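You operate a simulated robot arm through the tools that you are given. There is no shell and no other tool.

Carry out the task below with a simulated robot arm. There is one attempt and no reset: what you move stays moved.

JOB
Heat the hot water to the temperature on the heat card.
Fine: open the outlet valve, start the big pump, then steam switch on and set the heat knob; read the water thermometer.
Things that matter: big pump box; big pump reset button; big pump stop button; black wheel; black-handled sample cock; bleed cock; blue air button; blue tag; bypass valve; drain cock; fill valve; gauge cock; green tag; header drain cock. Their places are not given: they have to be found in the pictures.

It is judged by the outcome, as a careful person would: the job done as asked, and still so three seconds after it is handed in. It fails if anything else is knocked over, pushed out of place, dropped, spilled or broken.

ROBOT AND FRAMES
A 6-joint arm with a two-finger gripper, fixed in place. Base frame: the origin is at the foot of the arm, x ahead of it, y to its left, z up. Units: m, rad, N and s.
It reaches about 1.298 m from its shoulder. Its first joint turns from -2.601 to 2.601 rad. Payload 1.57 kg.
The TCP is the grasp point between the finger pads, 0.021 m short of the fingertips. In the tool frame z runs along the fingers and y along their closing line. The gripper opens to 0.07 m. The gripper's body begins 0.05 m behind the TCP.
Orientation is told as [roll, pitch, yaw] about the base's x, y, z axes, in that order, counted from this pose: with the fingers straight down and closing along the base's y, the tool's x points along the base's -x, its y along +y and its z along -z.

CONTROLS
- The arm moves only by the tool drive_tool. Its argument "commands" is a list of rows, each a list of 7 numbers: the turn, a rotation vector about the tool's x, y, z in units of 120 degrees (1.0 is 120 degrees), then the shift along the tool's x, y, z in units of 250 mm (1.0 is 250 mm), then the opening in per cent of the stroke, from 0 (shut) to 100 (fully open). In form: [[ax, ay, az, tx, ty, tz, gripper], ...]. A call has 1 to 20 rows; each row is the pose to reach, as a shift and turn from the pose commanded when the call began, along the tool's axes at that moment. A call with a number of a shift or a turn outside -1 to 1 is refused whole. Rows are played at 5 a second. More than 0.05 m and 0.15 rad between two rows, or a gripper value outside its range, and nothing of the call is played. Where a pose cannot be reached the arm comes as near as it can. A force on the tool above 90 N (or 10 N above the force at the start of the call, whichever is more), or a blocked arm, ends the call early, and 0.2 s more pass. Each finger halts on what it meets, pressing with about 30 N; the grip force reading is that of the motor and also rises with nothing between the fingers. The clock runs only during rows and for 0.2 s after the last one: add rows that repeat a pose to give the fingers time. The reply holds the time, the measured pose of the TCP, the force on the tool along the base axes, the opening and the grip force, in the units named above and with some noise, with the torque about the TCP (base axes, N m) and any sound that the robot's microphone picked up.
- Cameras (640 x 400 px; columns grow to the right, rows downward): "scene" is fixed at [0.0481, 0.5093, 1.7003]; the picture's right is [0.02, -1.00, 0.00], its down [-0.65, -0.01, -0.76] and it looks along [0.76, 0.01, -0.65] (base axes); focal length 327 px, centre (320, 200). "wrist" rides on the gripper at [0.079, 0.004, -0.081] in the tool frame; the picture's right is [-0.05, 1.00, 0.00], its down [-0.67, -0.04, -0.74] and it looks along [-0.74, -0.04, 0.67] (tool axes); focal length 256 px, centre (320, 200).
- camera(camera): a new picture of that camera. It takes no simulated time.
- move_column(by): slides the trunk up (or, below 0, down) by that many m; the arm rides with it, the base frame stays. It gives what a move gives, with no picture.
- probe_pixels(camera, pixels): there is no depth. For up to 12 entries [column, row, z] of the newest picture of that camera ("zoom" is the newest enlarged one), the place [x, y] in the base frame at which the ray of that pixel passes the height z, good to about 0.003 m, but the place of the scene camera against the robot may be out by one fixed shift of up to 0.025 m in any direction. It takes no simulated time.
- inspect(camera, box): a new picture of the part [left, top, right, bottom] of that camera's present view, enlarged. It takes no simulated time.
- close_job(): hands the job in; it is judged then, once.

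Leave the gripper open and the arm clear of the work at the hand-in unless told otherwise.

The tools are called after "Request:" as a command line: name --pt "numbers of a row" for each row, then --argument value for the rest, lists and objects as JSON in quotes. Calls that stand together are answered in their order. drive_tool: Moves the arm, as the interface text tells. Its arguments: {"type":"object","properties":{"commands":{"type":"array","items":{"type":"array","items":{"type":"number"}}}},"required":["commands"]} The other tools are called the same way: move_column (by) slides the trunk up or down; camera (camera) takes a picture; probe_pixels (camera, pixels) gives the place at which the rays of pixels pass given heights; inspect (camera, box) takes an enlarged picture of a part of a camera's view; close_job () hands the job in.

At the start:

```text
time_s: 0.0
position: [0.6182, 0.2752, 1.2557]
orientation: [0.0, 0.001, 0.001]
contact_force: [0.0, -0.9, 0.6]
moment: [0.02, 0.02, 0.0]
opening: 0.07
gripper_force: 0.0
trunk travel left (down, up): [-0.936, 0.034]
```

scene: 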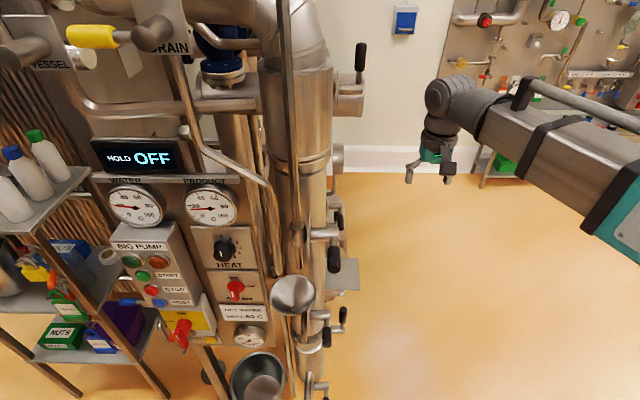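
wrist: 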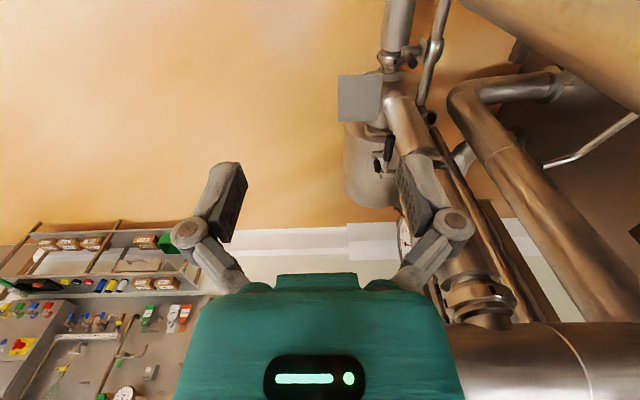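

I see a panel with a display, two gauges, a big pump box, a heat knob, a red switch and a card on the left of the scene picture. I'll enlarge those parts first.

Request:
inspect --camera "scene" --box '[90, 130, 290, 255]'

Request:
inspect --camera "scene" --box '[100, 230, 300, 355]'

Request:
inspect --camera "scene" --box '[0, 0, 200, 125]'

Request:
inspect --camera "scene" --box '[240, 180, 400, 400]'

Request:
inspect --camera "scene" --box '[180, 0, 380, 125]'

```text
3.20 times, centred on (190, 192) of scene
```

zoom: 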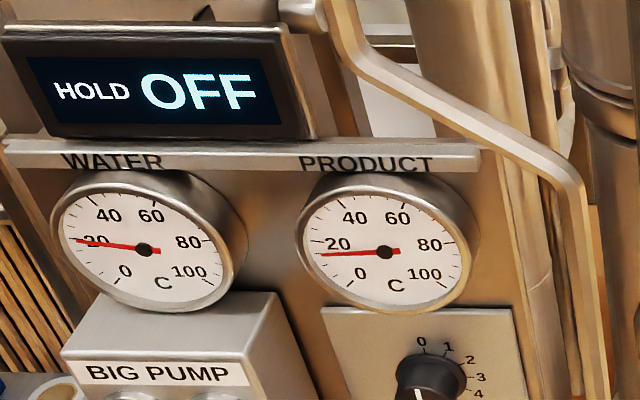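

```text
3.20 times, centred on (200, 292) of scene
```

zoom: 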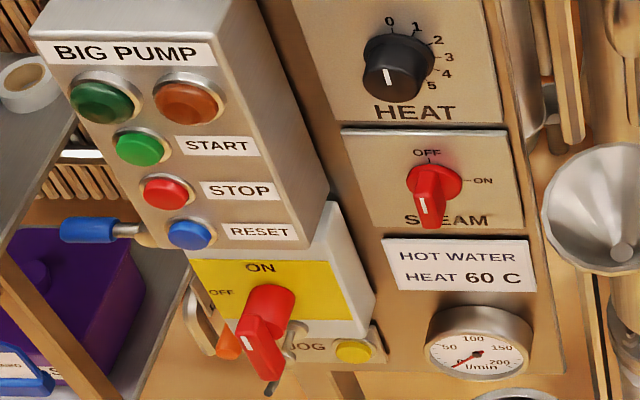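

```text
3.20 times, centred on (100, 62) of scene
```

zoom: 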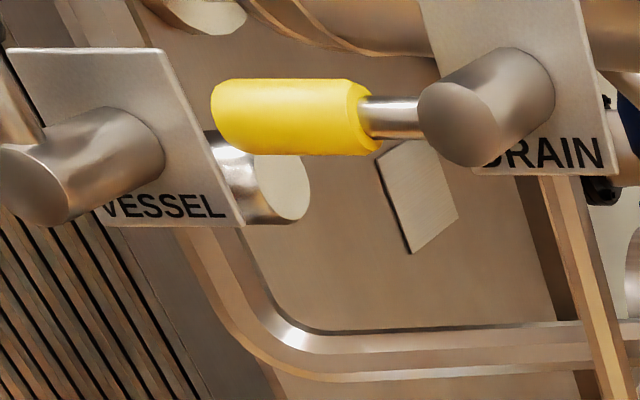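

```text
1.82 times, centred on (320, 290) of scene
```

zoom: 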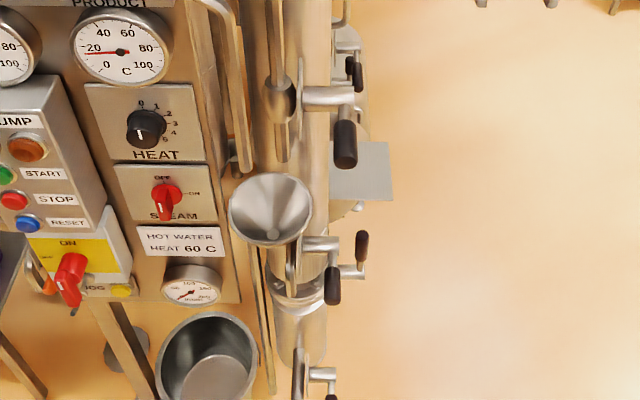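

```text
3.20 times, centred on (280, 62) of scene
```

zoom: 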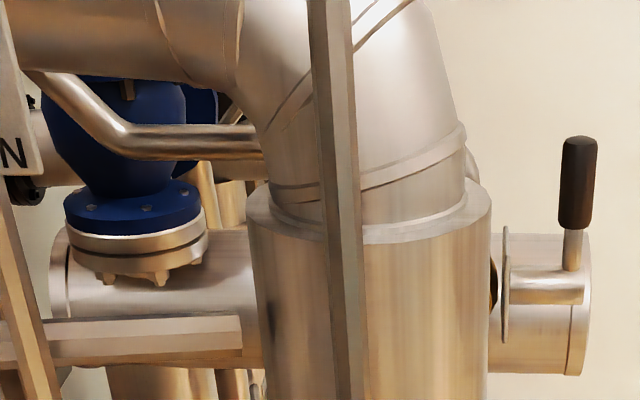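

The heat card reads "HOT WATER HEAT 60 C" and the display shows "HOLD OFF". Water is at about 20 C and flow is 0. I don't see the outlet valve yet. I'll turn the tool about the camera's viewing axis, so the fingers end up pointing forward and the wrist picture is upright.

Request:
drive_tool --pt "0.048 0 -0.048 0 0 0 100" --pt "0.096 0 -0.096 0 0 0 100" --pt "0.145 0 -0.145 0 0 0 100" --pt "0.193 0 -0.193 0 0 0 100" --pt "0.241 0 -0.241 0 0 0 100" --pt "0.289 0 -0.289 0 0 0 100" --pt "0.337 0 -0.337 0 0 0 100" --pt "0.385 0 -0.385 0 0 0 100" --pt "0.434 0 -0.434 0 0 0 100" --pt "0.482 0 -0.482 0 0 0 100" --pt "0.5303 0 -0.5303 0 0 0 100"

```text
time_s: 2.4
position: [0.6187, 0.2768, 1.3482]
orientation: [-0.955, 0.524, 0.958]
contact_force: [-0.1, -1.3, -0.1]
moment: [0.02, 0.01, 0.01]
opening: 0.0701
gripper_force: 0.0
out of reach, approached as far as the arm can: row 2, 3, 4, 5, 6, 7, 8, 9, 10, 11
trunk travel left (down, up): [-0.936, 0.034]
```

The arm came to z 1.348 rather than holding 1.256. I'll look at both views before going on.

Request:
camera --camera "scene"

Request:
camera --camera "wrist"

```text
taken
```

scene: 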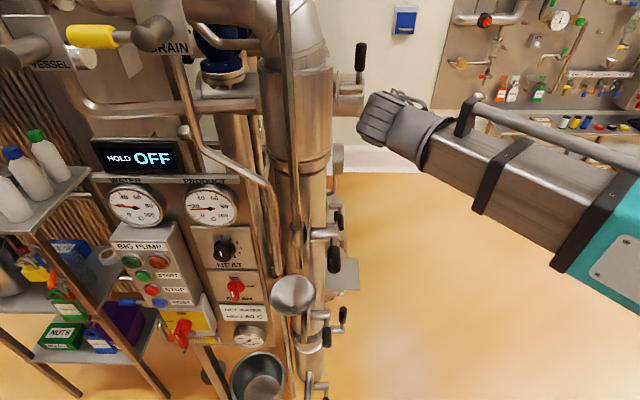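

```text
taken
```

wrist: 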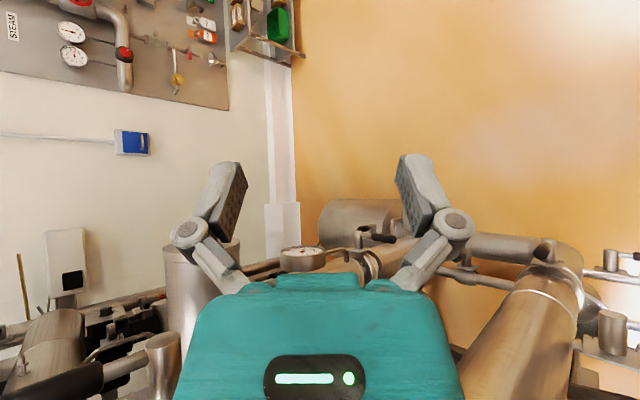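

The orientation was reached but the position was held off. I'll finish the half-turn and then adjust the trunk.

Request:
drive_tool --pt "0.048 0 -0.048 0 0 0 100" --pt "0.096 0 -0.096 0 0 0 100" --pt "0.145 0 -0.145 0 0 0 100" --pt "0.193 0 -0.193 0 0 0 100" --pt "0.241 0 -0.241 0 0 0 100" --pt "0.289 0 -0.289 0 0 0 100" --pt "0.337 0 -0.337 0 0 0 100" --pt "0.385 0 -0.385 0 0 0 100" --pt "0.434 0 -0.434 0 0 0 100" --pt "0.482 0 -0.482 0 0 0 100" --pt "0.5303 0 -0.5303 0 0 0 100"

Request:
camera --camera "scene"

Request:
camera --camera "wrist"

```text
time_s: 4.8
position: [0.6324, 0.2842, 1.4407]
orientation: [0.745, 1.567, -2.395]
contact_force: [0.2, 0.2, 0.2]
moment: [0.02, 0.0, 0.01]
opening: 0.0699
gripper_force: 0.0
out of reach, approached as far as the arm can: row 1, 2, 3, 4, 5, 6, 7, 8, 9, 10, 11
trunk travel left (down, up): [-0.936, 0.034]
```

```text
taken
```

scene: 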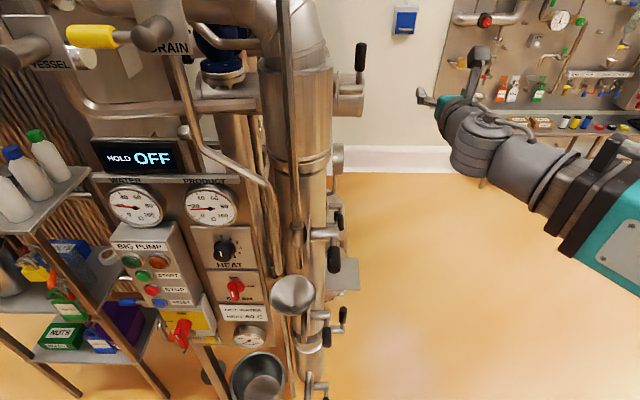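

```text
taken
```

wrist: 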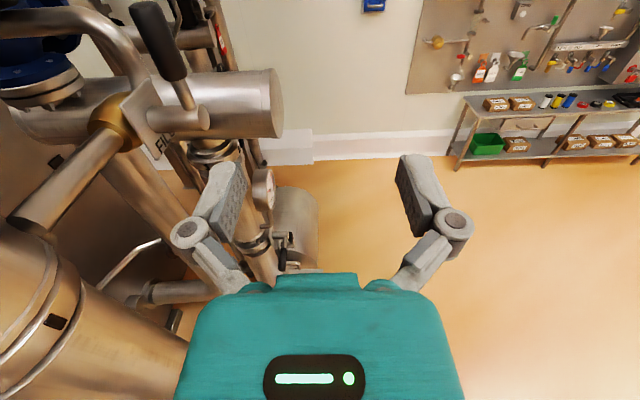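

The fingers now point forward and the wrist picture is upright. There's a black-handled valve at about (160,80) with a label on it, so I'll enlarge that.

Request:
inspect --camera "wrist" --box '[60, 0, 300, 200]'

Request:
inspect --camera "scene" --box '[430, 0, 640, 130]'

```text
2.00 times, centred on (180, 100) of wrist
```

zoom: 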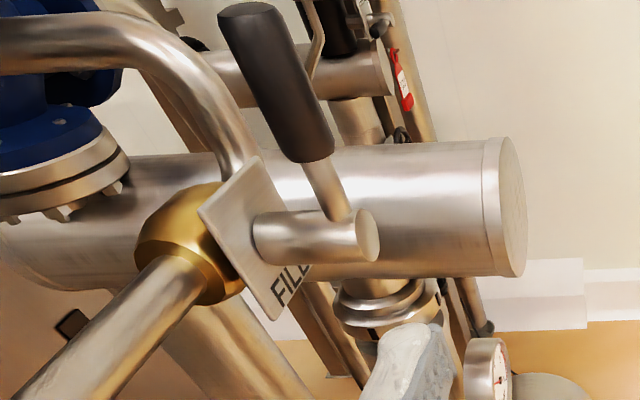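

```text
3.05 times, centred on (535, 65) of scene
```

zoom: 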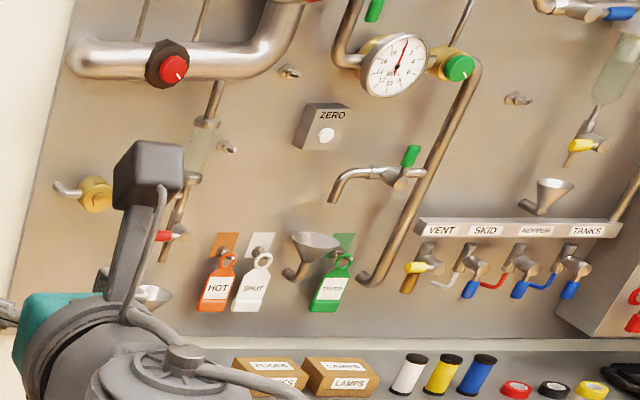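

That one is labelled FILL, so it's the fill valve, at about (1.08, 0.37, 1.25). The lower handles look to be around y 0.46, well clear of the arm. I'll lower the trunk 0.3 m to see them.

Request:
move_column --by -0.3

Request:
camera --camera "wrist"

Request:
camera --camera "scene"

```text
time_s: 7.8
position: [0.6315, 0.2846, 1.141]
orientation: [0.028, 1.568, -3.113]
contact_force: [0.0, -0.1, -0.3]
moment: [0.0, 0.01, -0.03]
opening: 0.0699
gripper_force: 0.0
trunk travel left (down, up): [-0.636, 0.334]
```

```text
taken
```

wrist: 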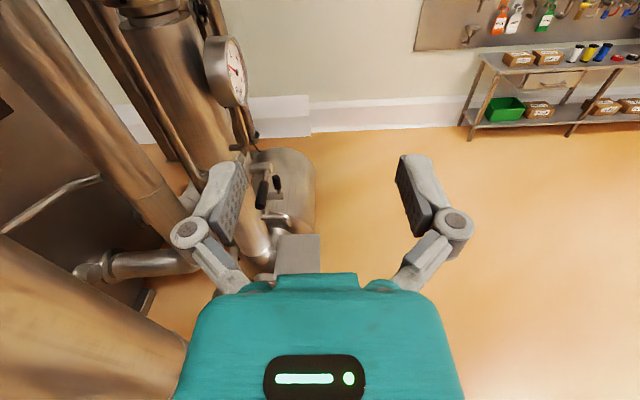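

```text
taken
```

scene: 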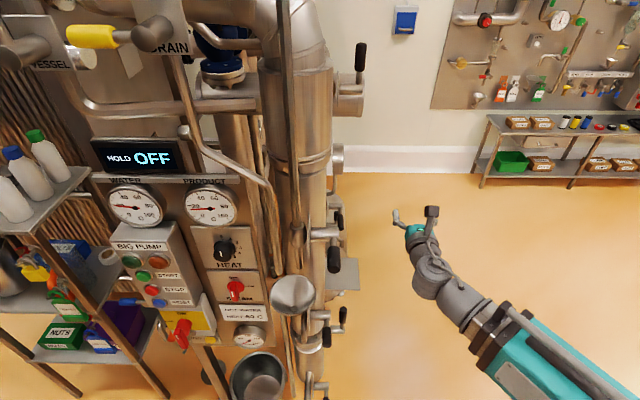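

There are more valves and a gauge on the skid. I'll back off 0.2 m and yaw left about 40 degrees to look at the skid's right and front faces.

Request:
drive_tool --pt "0.06 0 0 0 0 -0.16 100" --pt "0.12 0 0 0 0 -0.32 100" --pt "0.18 0 0 0 0 -0.48 100" --pt "0.24 0 0 0 0 -0.64 100" --pt "0.3 0 0 0 0 -0.8 100" --pt "0.35 0 0 0 0 -0.8 100"

Request:
camera --camera "wrist"

Request:
camera --camera "scene"

```text
time_s: 9.2
position: [0.6131, 0.3625, 1.1407]
orientation: [-0.996, 1.568, 2.88]
contact_force: [0.0, -0.4, -0.2]
moment: [0.0, 0.04, 0.03]
opening: 0.0702
gripper_force: 0.1
out of reach, approached as far as the arm can: row 1, 2, 3, 4, 5, 6
trunk travel left (down, up): [-0.636, 0.334]
```

```text
taken
```

wrist: 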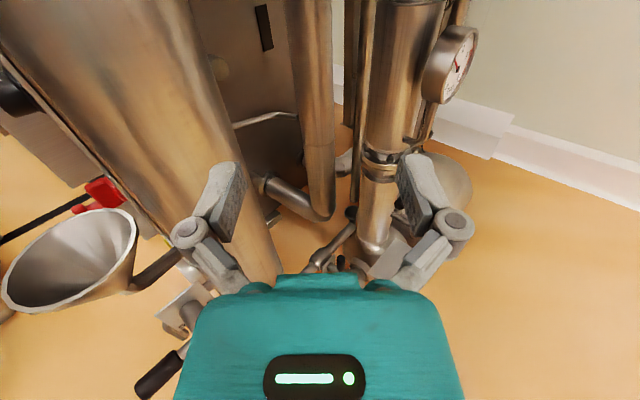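

```text
taken
```

scene: 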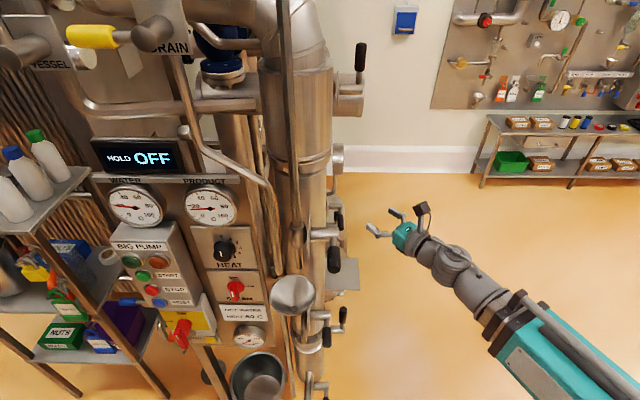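

In this view there's a funnel at (70,260), a red switch at (100,190) and a black-handled lever at (165,370). I'll use the two cameras' rays to work out where they are.

Request:
probe_pixels --camera "wrist" --pixels '[[72, 255, 1.0], [72, 255, 0.9], [72, 255, 0.8], [160, 375, 1.0], [160, 375, 0.9], [160, 375, 0.8], [100, 190, 0.9], [100, 190, 0.8], [100, 190, 0.7]]'

Request:
probe_pixels --camera "scene" --pixels '[[293, 292, 1.0], [293, 292, 0.9], [293, 292, 0.8], [335, 262, 1.0], [335, 262, 0.9], [335, 262, 0.8], [182, 335, 0.9], [182, 335, 0.8], [182, 335, 0.7]]'

Request:
inspect --camera "wrist" --box '[0, 150, 240, 400]'

Request:
inspect --camera "wrist" --box '[240, 120, 480, 290]'

```text
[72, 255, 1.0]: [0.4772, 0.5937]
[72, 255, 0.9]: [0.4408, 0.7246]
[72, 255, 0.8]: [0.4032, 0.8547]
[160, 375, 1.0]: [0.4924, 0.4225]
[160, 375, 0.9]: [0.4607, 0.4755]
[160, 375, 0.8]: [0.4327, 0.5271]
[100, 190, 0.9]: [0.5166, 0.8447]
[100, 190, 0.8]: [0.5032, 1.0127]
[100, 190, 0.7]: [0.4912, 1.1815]
```

```text
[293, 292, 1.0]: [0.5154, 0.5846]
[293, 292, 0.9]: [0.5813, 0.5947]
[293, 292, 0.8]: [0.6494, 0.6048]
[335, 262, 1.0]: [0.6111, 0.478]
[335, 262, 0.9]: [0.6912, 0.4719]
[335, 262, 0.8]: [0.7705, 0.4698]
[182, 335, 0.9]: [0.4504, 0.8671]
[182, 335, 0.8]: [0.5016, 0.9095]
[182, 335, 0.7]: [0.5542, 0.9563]
```

```text
1.60 times, centred on (120, 275) of wrist
```

zoom: 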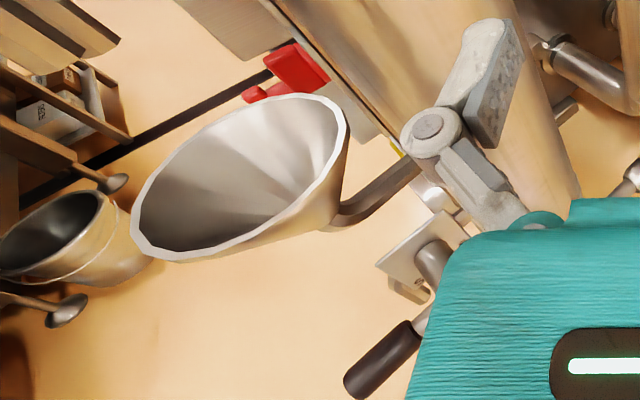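

```text
2.35 times, centred on (360, 205) of wrist
```

zoom: 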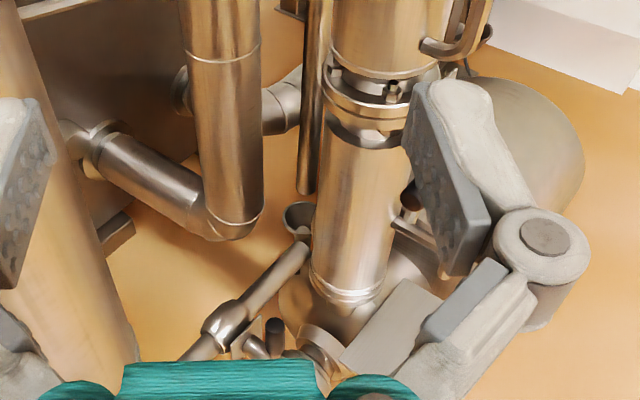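

The funnel is at about (0.50, 0.58, 1.01), the red isolator at about (0.49, 0.89, 0.85) and the black lever at about (0.46, 0.48, 0.90). The arm needs room to fold close in, so I'll raise the tool and then lower the trunk, which gives more space to look towards +y.

Request:
drive_tool --pt "0 0 0 0.19 0 0 100" --pt "0 0 0 0.38 0 0 100" --pt "0 0 0 0.57 0 0 100" --pt "0 0 0 0.76 0 0 100" --pt "0 0 0 0.95 0 0 100"

Request:
camera --camera "wrist"

```text
time_s: 10.4
position: [0.6128, 0.3645, 1.1409]
orientation: [-0.786, 1.568, 3.089]
contact_force: [-0.5, -0.3, 0.2]
moment: [0.01, -0.01, -0.01]
opening: 0.0699
gripper_force: 0.0
out of reach, approached as far as the arm can: row 1, 2, 3, 4, 5
trunk travel left (down, up): [-0.636, 0.334]
```

```text
taken
```

wrist: 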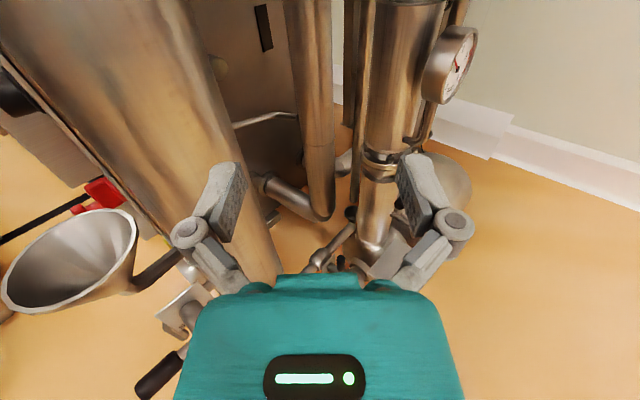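

Nothing moved, so the commanded pose probably still lies inside the unreachable zone. I'll test a small forward motion.

Request:
drive_tool --pt "0 0 0 0 0 0.16 100"

```text
time_s: 10.8
position: [0.643, 0.3917, 1.141]
orientation: [-1.577, 1.568, 2.299]
contact_force: [-0.8, 0.2, 0.5]
moment: [0.0, 0.0, 0.0]
opening: 0.0696
gripper_force: 0.0
trunk travel left (down, up): [-0.636, 0.334]
```

That moved. Now a small upward test.

Request:
drive_tool --pt "0 0 0 0.19 0 0 100" --pt "0 0 0 0.38 0 0 100" --pt "0 0 0 0.57 0 0 100" --pt "0 0 0 0.76 0 0 100" --pt "0 0 0 0.95 0 0 100"

Request:
camera --camera "scene"

```text
time_s: 12.0
position: [0.6402, 0.3916, 1.1408]
orientation: [-0.948, 1.569, 2.927]
contact_force: [-0.4, 0.0, -0.4]
moment: [-0.02, 0.02, -0.02]
opening: 0.0701
gripper_force: 0.1
out of reach, approached as far as the arm can: row 1, 2, 3, 4, 5
trunk travel left (down, up): [-0.636, 0.334]
```

```text
taken
```

scene: 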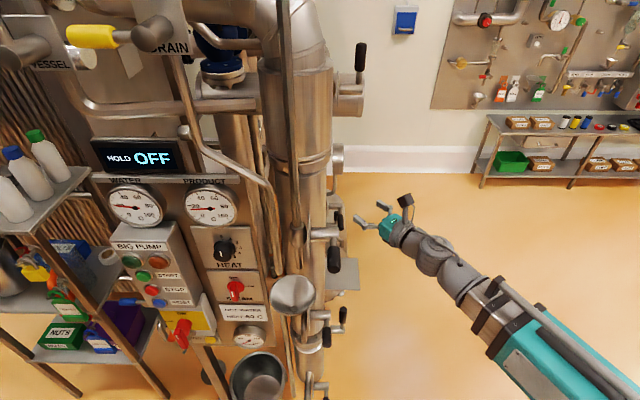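

Still blocked going up. I'll move sideways to the right, away from the pipe, and add some forward and upward travel to see how the arm behaves.

Request:
drive_tool --pt "0 0 0 0 0.16 0 100" --pt "0 0 0 0 0.32 0 100" --pt "0 0 0 0 0.48 0 100" --pt "0 0 0 0.1 0.48 0 100"

Request:
camera --camera "wrist"

```text
time_s: 13.0
position: [0.7203, 0.3061, 1.1406]
orientation: [-0.804, 1.568, 3.071]
contact_force: [0.6, -0.6, 0.8]
moment: [-0.01, -0.01, 0.01]
opening: 0.0701
gripper_force: 0.0
out of reach, approached as far as the arm can: row 4
trunk travel left (down, up): [-0.636, 0.334]
```

```text
taken
```

wrist: 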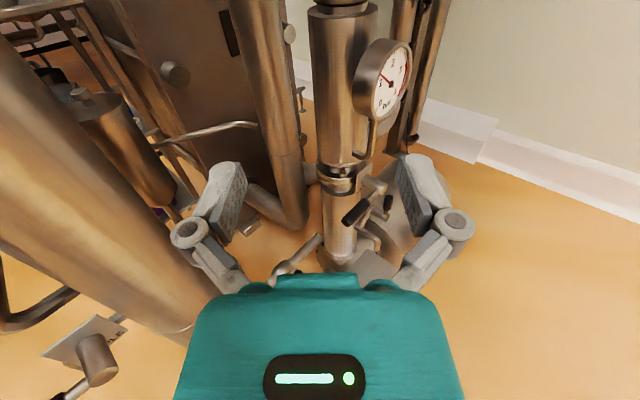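

Upward motion is still limited at this trunk height. There's a pressure gauge at (385,80) and a plate with a valve at lower left (95,355). I'll test moving down.

Request:
drive_tool --pt "0 0 0 -0.15 0 0 100" --pt "0 0 0 -0.3 0 0 100"

Request:
inspect --camera "wrist" --box '[0, 240, 200, 400]'

Request:
inspect --camera "wrist" --box '[220, 20, 460, 280]'

```text
time_s: 13.6
position: [0.719, 0.3069, 1.1401]
orientation: [-0.748, 1.567, 3.128]
contact_force: [0.6, -0.1, -0.2]
moment: [0.0, 0.02, 0.0]
opening: 0.0696
gripper_force: 0.1
out of reach, approached as far as the arm can: row 1, 2
trunk travel left (down, up): [-0.636, 0.334]
```

```text
2.50 times, centred on (100, 320) of wrist
```

zoom: 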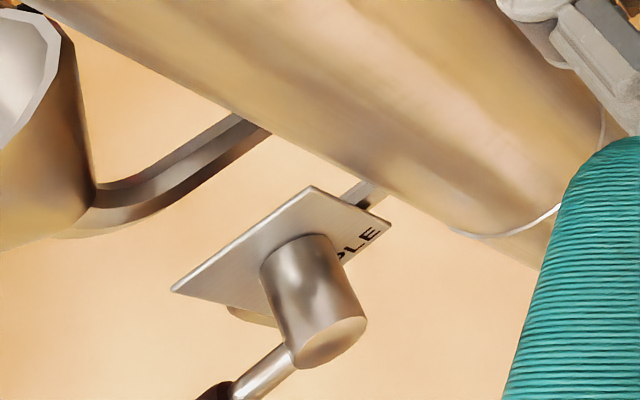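

```text
1.54 times, centred on (340, 150) of wrist
```

zoom: 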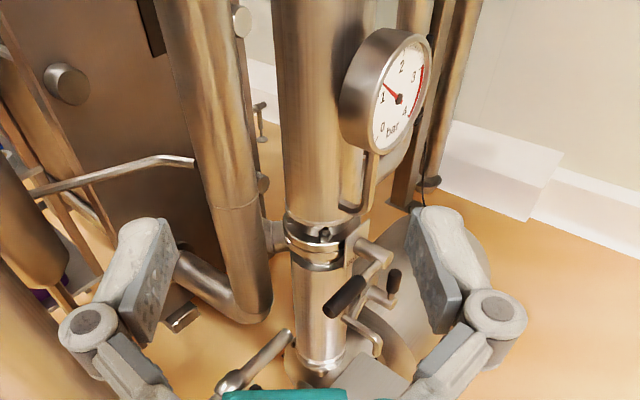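

Neither up nor down works here, so a wrist joint is probably at its limit. I'll look at the arm's shape in the scene picture to understand why.

Request:
camera --camera "scene"

Request:
inspect --camera "scene" --box '[340, 150, 640, 400]'

```text
taken
```

scene: 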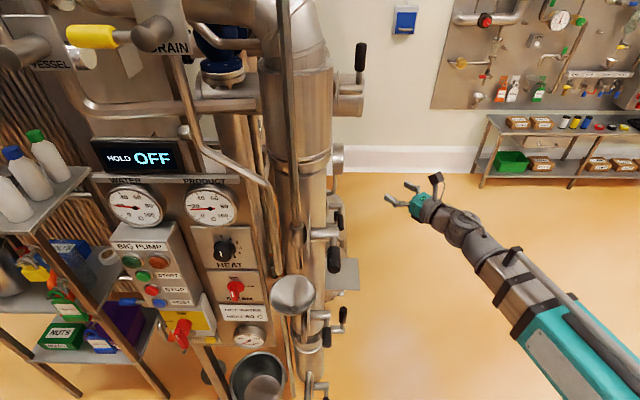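

```text
1.60 times, centred on (490, 275) of scene
```

zoom: 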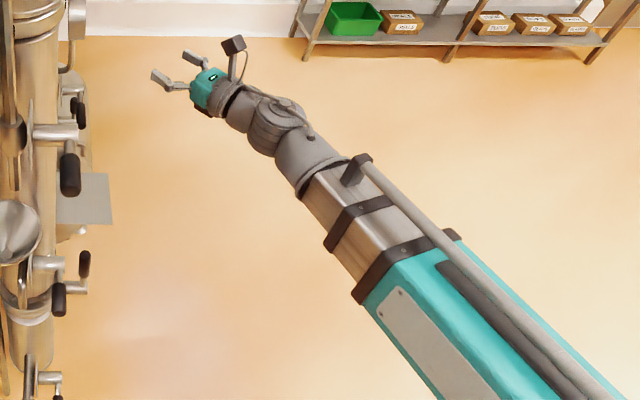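

This arm has a telescoping boom that stays horizontal at trunk height. The trunk therefore sets height, and drive_tool sets x and y plus the wrist. Next I'll pull back to about (0.55, 0.13) and turn the fingers to +y, to read the plates on the skid's right-hand side.

Request:
drive_tool --pt "0.0571 0 0 0 0.008 -0.138 100" --pt "0.1143 0 0 0 0.017 -0.276 100" --pt "0.171 0 0 0 0.026 -0.413 100" --pt "0.2286 0 0 0 0.034 -0.551 100" --pt "0.2857 0 0 0 0.043 -0.689 100" --pt "0.343 0 0 0 0.052 -0.826 100" --pt "0.4 0 0 0 0.06 -0.964 100"

Request:
camera --camera "wrist"

Request:
camera --camera "scene"

```text
time_s: 15.2
position: [0.5485, 0.1356, 1.1414]
orientation: [-2.195, 1.568, 2.518]
contact_force: [0.8, -0.1, -1.0]
moment: [0.02, 0.01, 0.02]
opening: 0.07
gripper_force: 0.1
trunk travel left (down, up): [-0.636, 0.334]
```

```text
taken
```

wrist: 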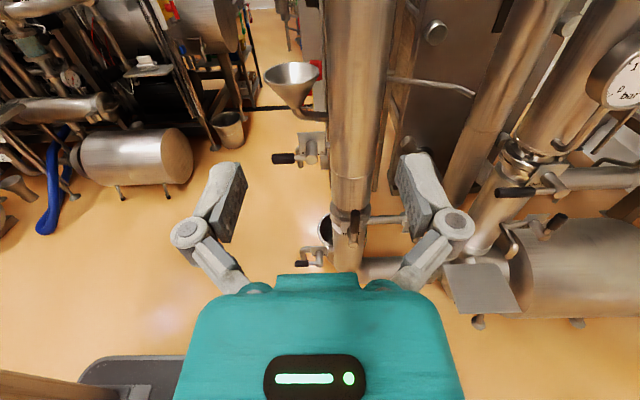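

```text
taken
```

scene: 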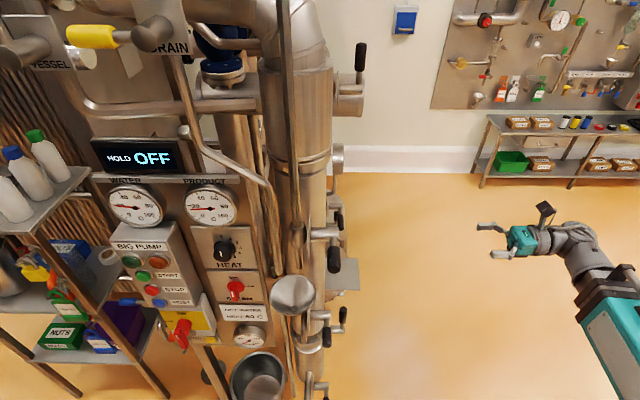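

Good overview: there are several levers on the right-hand side. I'll pitch the wrist up about 42 degrees so the camera looks level, and check for plates at all heights.

Request:
drive_tool --pt "0 0.07 0 0.108 0 -0.008 100" --pt "0 0.14 0 0.214 0 -0.032 100" --pt "0 0.21 0 0.315 0 -0.07 100" --pt "0 0.28 0 0.41 0 -0.124 100" --pt "0 0.35 0 0.495 0 -0.19 100"

Request:
camera --camera "wrist"

Request:
inspect --camera "wrist" --box '[220, 0, 640, 200]'

Request:
inspect --camera "wrist" --box '[0, 0, 320, 200]'

Request:
inspect --camera "wrist" --box '[160, 150, 640, 400]'

```text
time_s: 16.4
position: [0.5524, 0.0865, 1.2653]
orientation: [-3.137, 0.836, 1.575]
contact_force: [-0.1, 0.3, -0.7]
moment: [-0.02, 0.0, -0.01]
opening: 0.0701
gripper_force: 0.0
trunk travel left (down, up): [-0.636, 0.334]
```

```text
taken
```

wrist: 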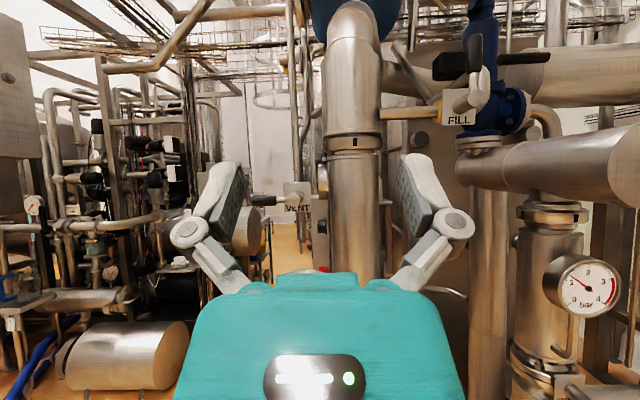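

```text
1.52 times, centred on (430, 100) of wrist
```

zoom: 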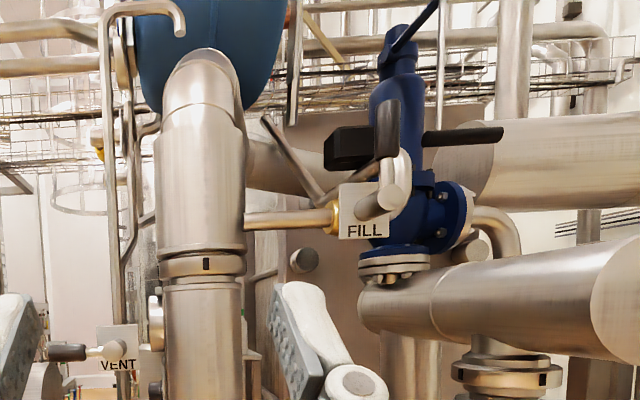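

```text
2.00 times, centred on (160, 100) of wrist
```

zoom: 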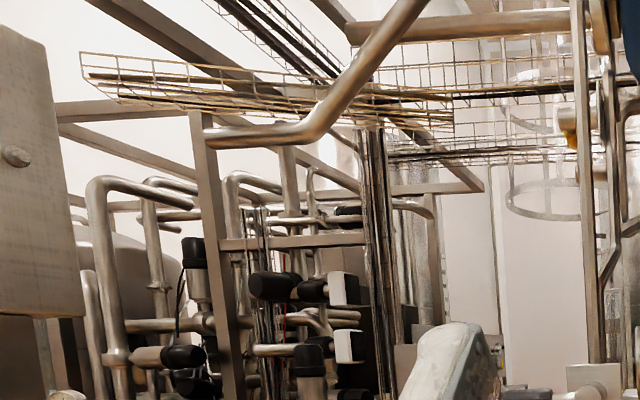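

```text
1.33 times, centred on (400, 275) of wrist
```

zoom: 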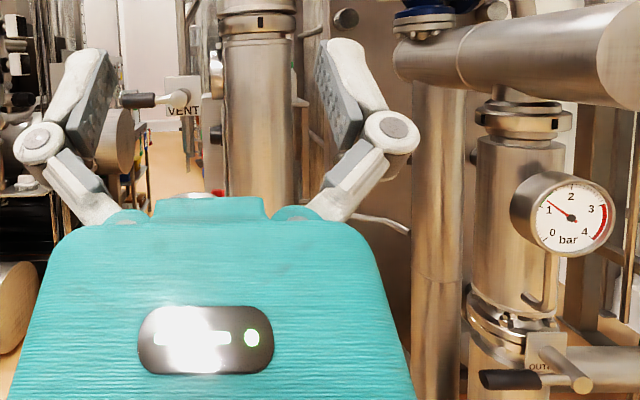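

I can now read VENT on the upper left valve, FILL at upper right, and a plate starting "OUT…" below the pressure gauge at about (555,375). I'll lower the trunk 0.35 m to see that one properly.

Request:
move_column --by -0.35

Request:
camera --camera "wrist"

Request:
inspect --camera "wrist" --box '[440, 50, 640, 250]'

Request:
inspect --camera "wrist" --box '[230, 50, 440, 280]'

```text
time_s: 19.8
position: [0.5531, 0.0875, 0.915]
orientation: [-3.136, 0.839, 1.575]
contact_force: [0.2, -0.1, -1.1]
moment: [0.01, 0.01, -0.02]
opening: 0.0702
gripper_force: 0.1
trunk travel left (down, up): [-0.286, 0.684]
```

```text
taken
```

wrist: 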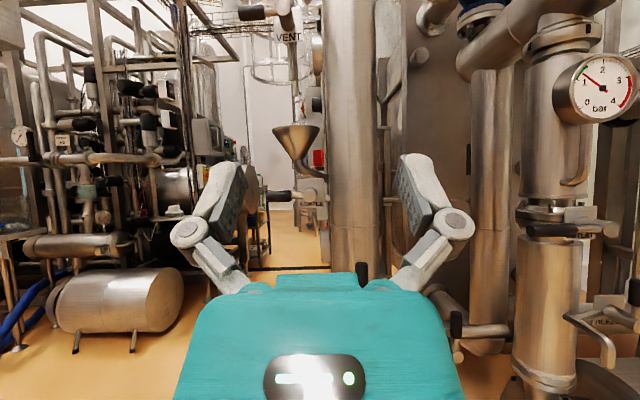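

```text
2.00 times, centred on (540, 150) of wrist
```

zoom: 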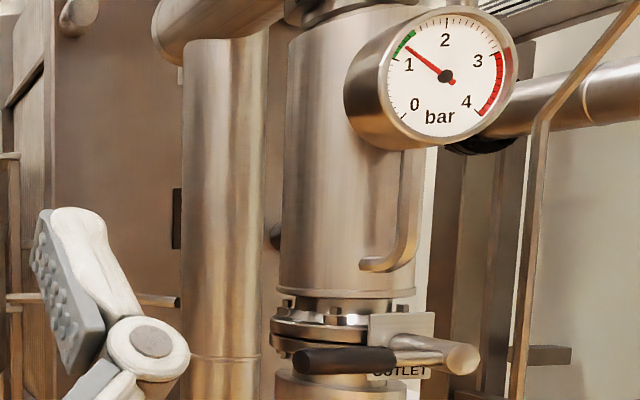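

```text
1.74 times, centred on (335, 165) of wrist
```

zoom: 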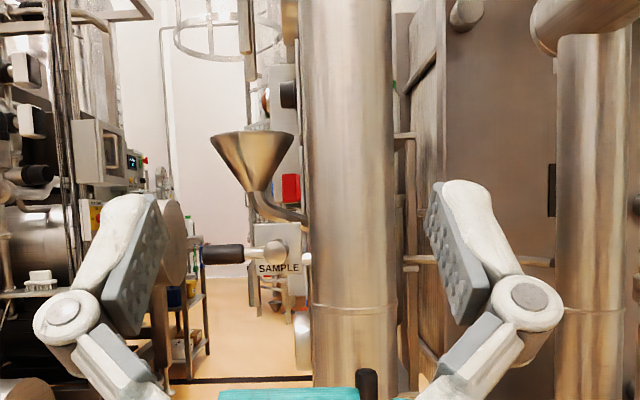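

The OUTLET valve is found: the plate is below the clamp, with a black handle lying horizontally at (555,230). The pipe is vertical, so that's crosswise and closed. Pressure reads about 1.2 bar, in the green. I'll measure rays for the hub and handle, and look at the lower lever too.

Request:
probe_pixels --camera "wrist" --pixels '[[611, 229, 0.9], [611, 229, 0.8], [611, 229, 0.75], [611, 229, 0.7], [535, 229, 0.8], [535, 229, 0.75], [608, 318, 0.7], [608, 318, 0.6], [603, 88, 1.0], [603, 88, 1.1]]'

Request:
inspect --camera "scene" --box '[280, 130, 400, 230]'

Request:
inspect --camera "wrist" --box '[520, 190, 640, 265]'

Request:
inspect --camera "wrist" --box '[440, 260, 640, 385]'

```text
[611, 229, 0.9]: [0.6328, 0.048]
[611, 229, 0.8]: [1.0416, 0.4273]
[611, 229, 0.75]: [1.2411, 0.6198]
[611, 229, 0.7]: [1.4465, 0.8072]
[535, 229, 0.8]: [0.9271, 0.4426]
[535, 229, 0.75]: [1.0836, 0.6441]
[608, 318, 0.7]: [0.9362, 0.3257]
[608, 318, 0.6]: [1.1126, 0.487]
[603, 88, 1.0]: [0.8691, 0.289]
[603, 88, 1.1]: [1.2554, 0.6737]
```

```text
4.00 times, centred on (340, 180) of scene
```

zoom: 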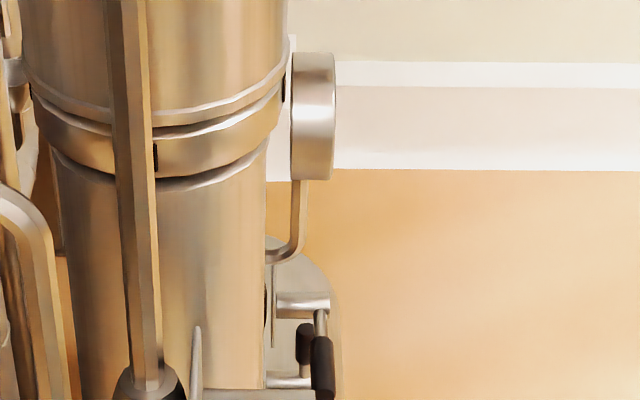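

```text
5.33 times, centred on (580, 228) of wrist
```

zoom: 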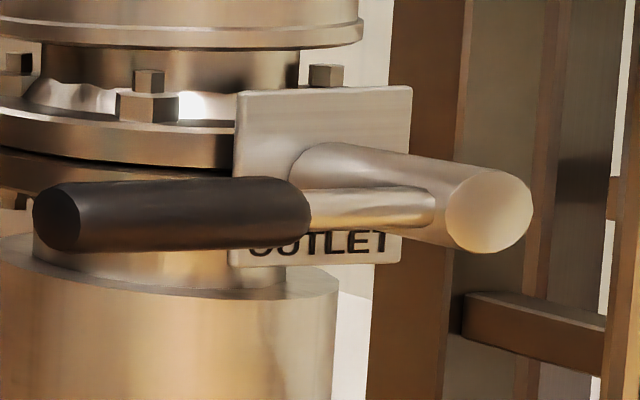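

```text
3.20 times, centred on (540, 322) of wrist
```

zoom: 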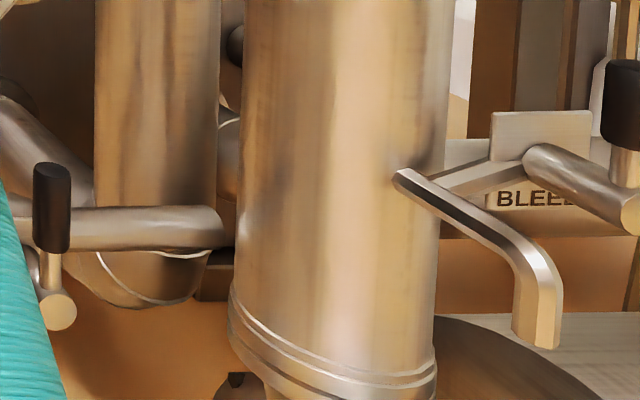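

I place the OUTLET hub at about (1.055, 0.44, 0.80), with its handle running towards -x to about x 0.925 at y≈0.445. I plan to press the handle with closed fingers from above, using the trunk for vertical motion. First I'll raise the trunk 0.11 m, level the fingers and close them.

Request:
move_column --by 0.11

Request:
drive_tool --pt "0 -0.07 0 -0.108 0 -0.008 70" --pt "0 -0.14 0 -0.214 0 -0.032 40" --pt "0 -0.21 0 -0.315 0 -0.07 10" --pt "0 -0.28 0 -0.41 0 -0.124 0" --pt "0 -0.35 0 -0.495 0 -0.19 0"

```text
time_s: 21.2
position: [0.5524, 0.0866, 1.0247]
orientation: [-3.137, 0.839, 1.576]
contact_force: [0.5, -0.7, 0.1]
moment: [0.02, 0.02, -0.02]
opening: 0.0703
gripper_force: 0.1
trunk travel left (down, up): [-0.396, 0.574]
```

```text
time_s: 22.4
position: [0.5524, 0.1349, 0.9008]
orientation: [-0.848, 1.566, -2.419]
contact_force: [-0.6, 0.0, 0.4]
moment: [-0.03, -0.03, -0.01]
opening: 0.0001
gripper_force: 28.7
trunk travel left (down, up): [-0.396, 0.574]
```

The fingers are level and shut at z 0.90. I'll move towards +x with a little +y and then check the view.

Request:
drive_tool --pt "0 0 0 0 0.17 0.08 0" --pt "0 0 0 0 0.34 0.16 0" --pt "0 0 0 0 0.51 0.24 0" --pt "0 0 0 0 0.68 0.32 0" --pt "0 0 0 0 0.85 0.4 0" --pt "0 0 0 0 1.0 0.48 0"

Request:
camera --camera "wrist"

Request:
camera --camera "scene"

```text
time_s: 23.8
position: [0.8016, 0.255, 0.9016]
orientation: [-1.941, 1.568, 2.768]
contact_force: [0.3, 1.2, 0.3]
moment: [0.01, 0.0, 0.03]
opening: 0.0
gripper_force: 28.7
trunk travel left (down, up): [-0.396, 0.574]
```

```text
taken
```

wrist: 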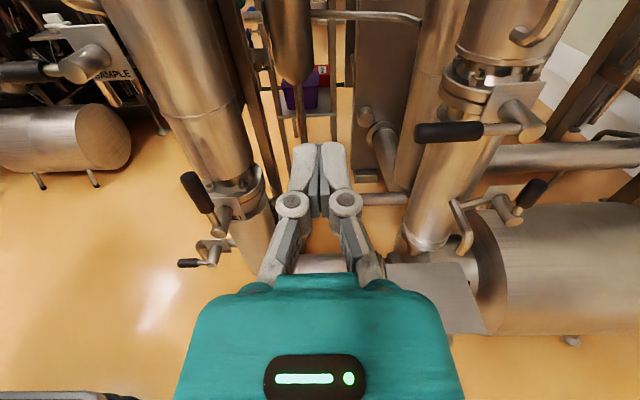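

```text
taken
```

scene: 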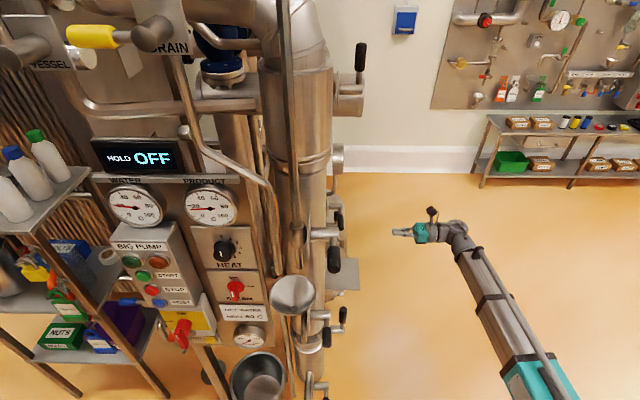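

The outlet handle is in clear view: tip at (420,133), end of the black grip at (482,131) and hub at (540,127). I'll probe it.

Request:
probe_pixels --camera "wrist" --pixels '[[420, 133, 0.78], [420, 133, 0.8], [420, 133, 0.82], [482, 131, 0.8], [525, 131, 0.8], [545, 130, 0.8], [505, 215, 0.65], [540, 185, 0.72]]'

Request:
inspect --camera "wrist" --box '[400, 60, 600, 185]'

Request:
inspect --camera "wrist" --box '[160, 140, 320, 280]'

```text
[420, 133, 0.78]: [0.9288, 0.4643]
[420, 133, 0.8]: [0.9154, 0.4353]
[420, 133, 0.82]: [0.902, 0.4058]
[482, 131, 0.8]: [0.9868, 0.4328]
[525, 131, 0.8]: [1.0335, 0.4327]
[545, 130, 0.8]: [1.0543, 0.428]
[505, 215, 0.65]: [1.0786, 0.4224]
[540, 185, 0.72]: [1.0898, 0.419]
```

```text
3.20 times, centred on (500, 122) of wrist
```

zoom: 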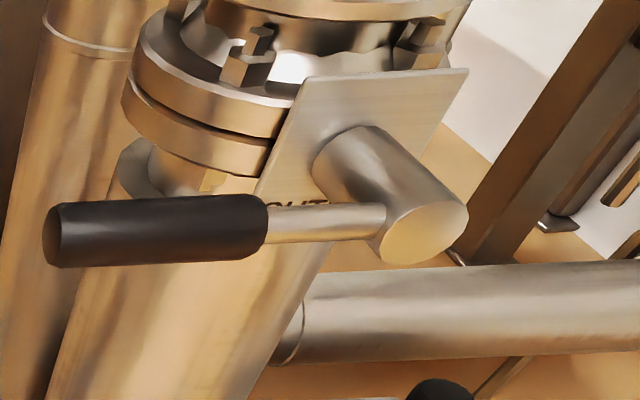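

```text
2.86 times, centred on (240, 210) of wrist
```

zoom: 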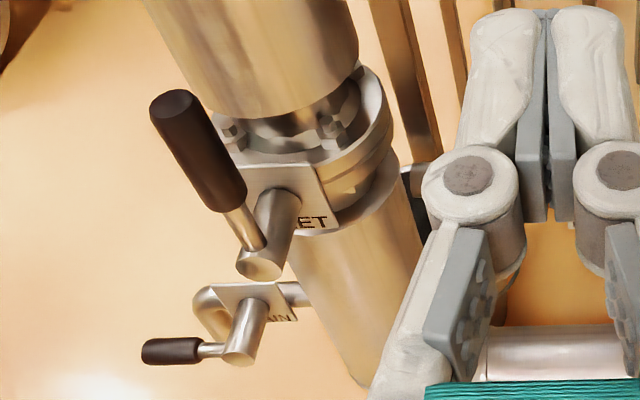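

The INLET valve, on the neighbouring vertical pipe at (215,195), has its handle up along the pipe. By the same convention, the OUTLET handle should go up to open, so I'll push it from below. First I'll check the gauge stem for clearance.

Request:
probe_pixels --camera "wrist" --pixels '[[520, 38, 0.9], [520, 38, 0.85], [548, 15, 0.95], [548, 15, 0.9], [490, 110, 0.8], [515, 75, 0.85]]'

Request:
inspect --camera "wrist" --box '[440, 0, 600, 100]'

```text
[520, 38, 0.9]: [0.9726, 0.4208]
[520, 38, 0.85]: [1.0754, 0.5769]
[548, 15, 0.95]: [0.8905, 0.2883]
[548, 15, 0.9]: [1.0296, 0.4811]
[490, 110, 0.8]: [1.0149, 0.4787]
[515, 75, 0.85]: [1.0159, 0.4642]
```

```text
4.00 times, centred on (520, 50) of wrist
```

zoom: 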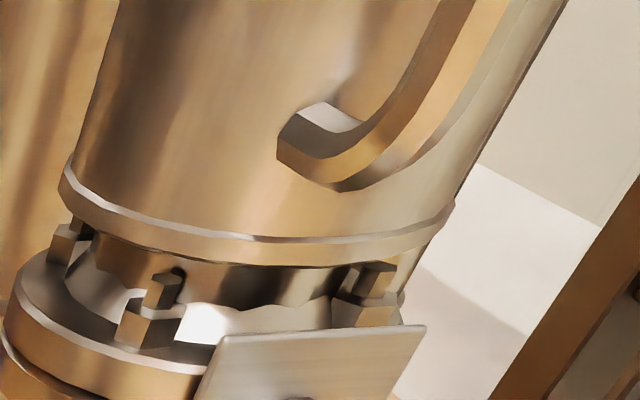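

The stem is near (1.01, 0.46, 0.91), so the last part of the push should be low on the handle. I'll move to x≈0.945, y≈0.30, then lower the trunk below the handle.

Request:
drive_tool --pt "0 0 0 0 0.145 0.05 0" --pt "0 0 0 0 0.29 0.1 0" --pt "0 0 0 0 0.435 0.14 0" --pt "0 0 0 0 0.574 0.18 0"

Request:
move_column --by -0.155

Request:
camera --camera "wrist"

```text
time_s: 24.8
position: [0.9441, 0.2993, 0.9006]
orientation: [-0.965, 1.567, -2.536]
contact_force: [0.7, -0.7, 0.2]
moment: [0.0, 0.0, 0.0]
opening: 0.0
gripper_force: 28.6
trunk travel left (down, up): [-0.396, 0.574]
```

```text
time_s: 26.6
position: [0.9443, 0.298, 0.7456]
orientation: [-0.989, 1.567, -2.559]
contact_force: [-1.1, -0.8, -0.1]
moment: [0.03, -0.01, 0.0]
opening: 0.0003
gripper_force: 28.3
trunk travel left (down, up): [-0.241, 0.729]
```

```text
taken
```

wrist: 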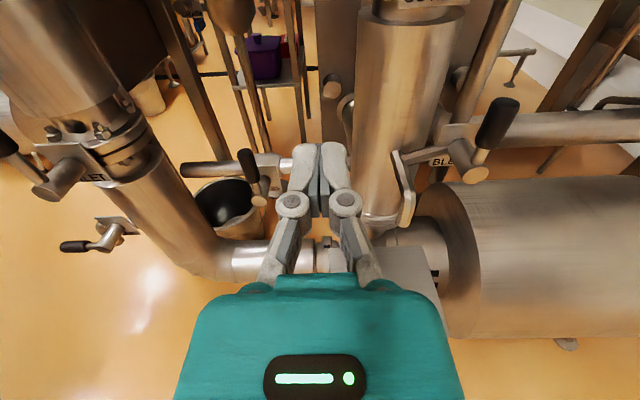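

The handle is now above the view. I'll go in under it to y≈0.437.

Request:
drive_tool --pt "0 0 0 0 0 0.14 0" --pt "0 0 0 0 0 0.28 0" --pt "0 0 0 0 0 0.42 0" --pt "0 0 0 0 0 0.556 0"

Request:
camera --camera "wrist"

Request:
inspect --camera "scene" --box '[300, 150, 420, 250]'

```text
time_s: 27.6
position: [0.9431, 0.4393, 0.7468]
orientation: [-1.22, 1.567, -2.791]
contact_force: [0.1, -0.2, 0.1]
moment: [-0.01, 0.0, -0.01]
opening: 0.0001
gripper_force: 28.7
trunk travel left (down, up): [-0.241, 0.729]
```

```text
taken
```

wrist: 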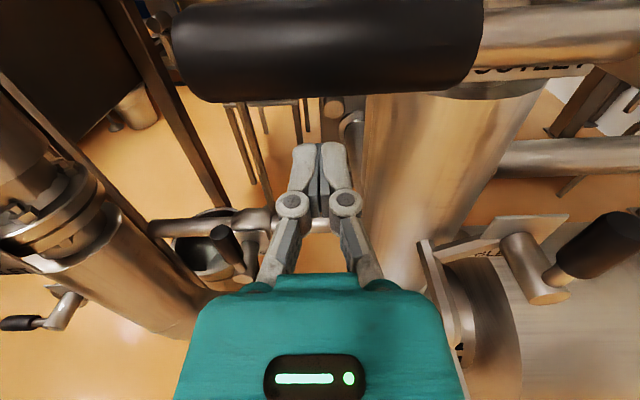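

```text
4.00 times, centred on (360, 200) of scene
```

zoom: 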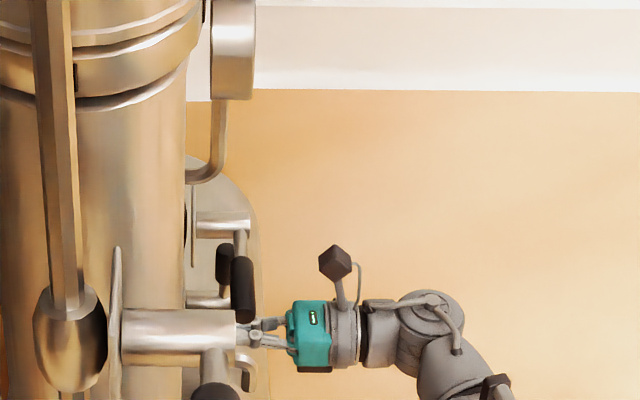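

The handle is just above the fingers. I'll check where its lower edge is.

Request:
probe_pixels --camera "wrist" --pixels '[[330, 55, 0.8], [330, 102, 0.79], [330, 102, 0.78], [178, 50, 0.8], [480, 40, 0.8], [600, 40, 0.8]]'

```text
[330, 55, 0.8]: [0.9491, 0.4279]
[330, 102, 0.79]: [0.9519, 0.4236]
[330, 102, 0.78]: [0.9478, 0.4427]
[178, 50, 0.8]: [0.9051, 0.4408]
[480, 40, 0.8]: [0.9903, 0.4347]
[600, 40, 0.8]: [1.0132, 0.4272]
```

The geometry agrees: contact should come after about 0.03 m of rise. I'll go up 0.05 m and watch the force.

Request:
move_column --by 0.05

Request:
camera --camera "wrist"

```text
time_s: 28.6
position: [0.9436, 0.4389, 0.7959]
orientation: [-1.268, 1.568, -2.838]
contact_force: [-0.6, 0.3, 0.9]
moment: [0.03, 0.02, 0.01]
opening: 0.0
gripper_force: 28.7
trunk travel left (down, up): [-0.291, 0.679]
```

```text
taken
```

wrist: 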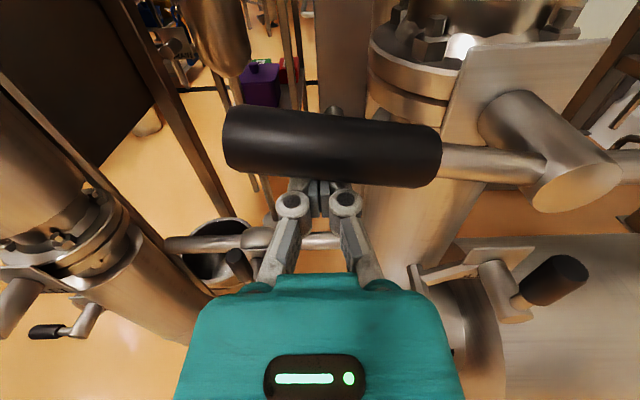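

The handle seems to be tilting up with little force. Up another 0.03 m.

Request:
move_column --by 0.03

Request:
camera --camera "wrist"

```text
time_s: 29.3
position: [0.944, 0.4385, 0.8247]
orientation: [-1.212, 1.568, -2.783]
contact_force: [0.0, -0.1, 0.0]
moment: [0.04, -0.02, -0.02]
opening: 0.0
gripper_force: 28.8
trunk travel left (down, up): [-0.321, 0.649]
```

```text
taken
```

wrist: 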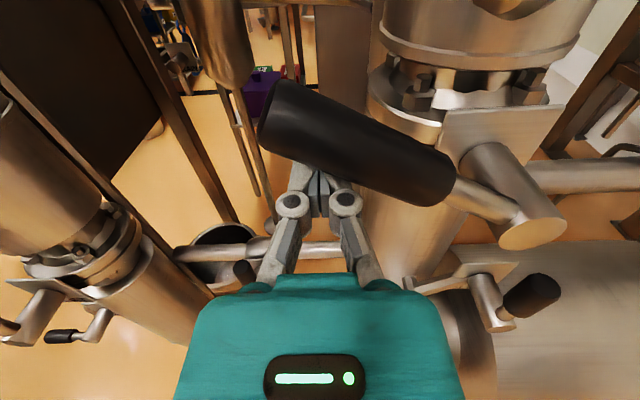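

It's turning smoothly upward. Up another 0.03 m, then I'll push towards +x.

Request:
move_column --by 0.03

Request:
drive_tool --pt "0 0 0 0 0.06 0 0" --pt "0 0 0 0 0.12 0 0" --pt "0 0 0 0 0.18 0 0"

Request:
camera --camera "wrist"

```text
time_s: 30.1
position: [0.9424, 0.4392, 0.8561]
orientation: [-1.188, 1.567, -2.761]
contact_force: [0.1, 0.6, 0.0]
moment: [0.01, 0.01, -0.02]
opening: 0.0
gripper_force: 28.6
trunk travel left (down, up): [-0.351, 0.619]
```

```text
time_s: 30.9
position: [0.9893, 0.4405, 0.8562]
orientation: [-0.952, 1.567, -2.522]
contact_force: [-0.7, -0.7, 0.6]
moment: [0.01, 0.03, -0.02]
opening: 0.0
gripper_force: 28.7
trunk travel left (down, up): [-0.351, 0.619]
```

```text
taken
```

wrist: 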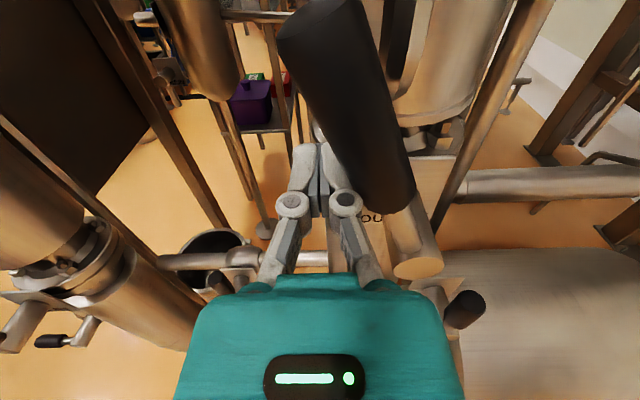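

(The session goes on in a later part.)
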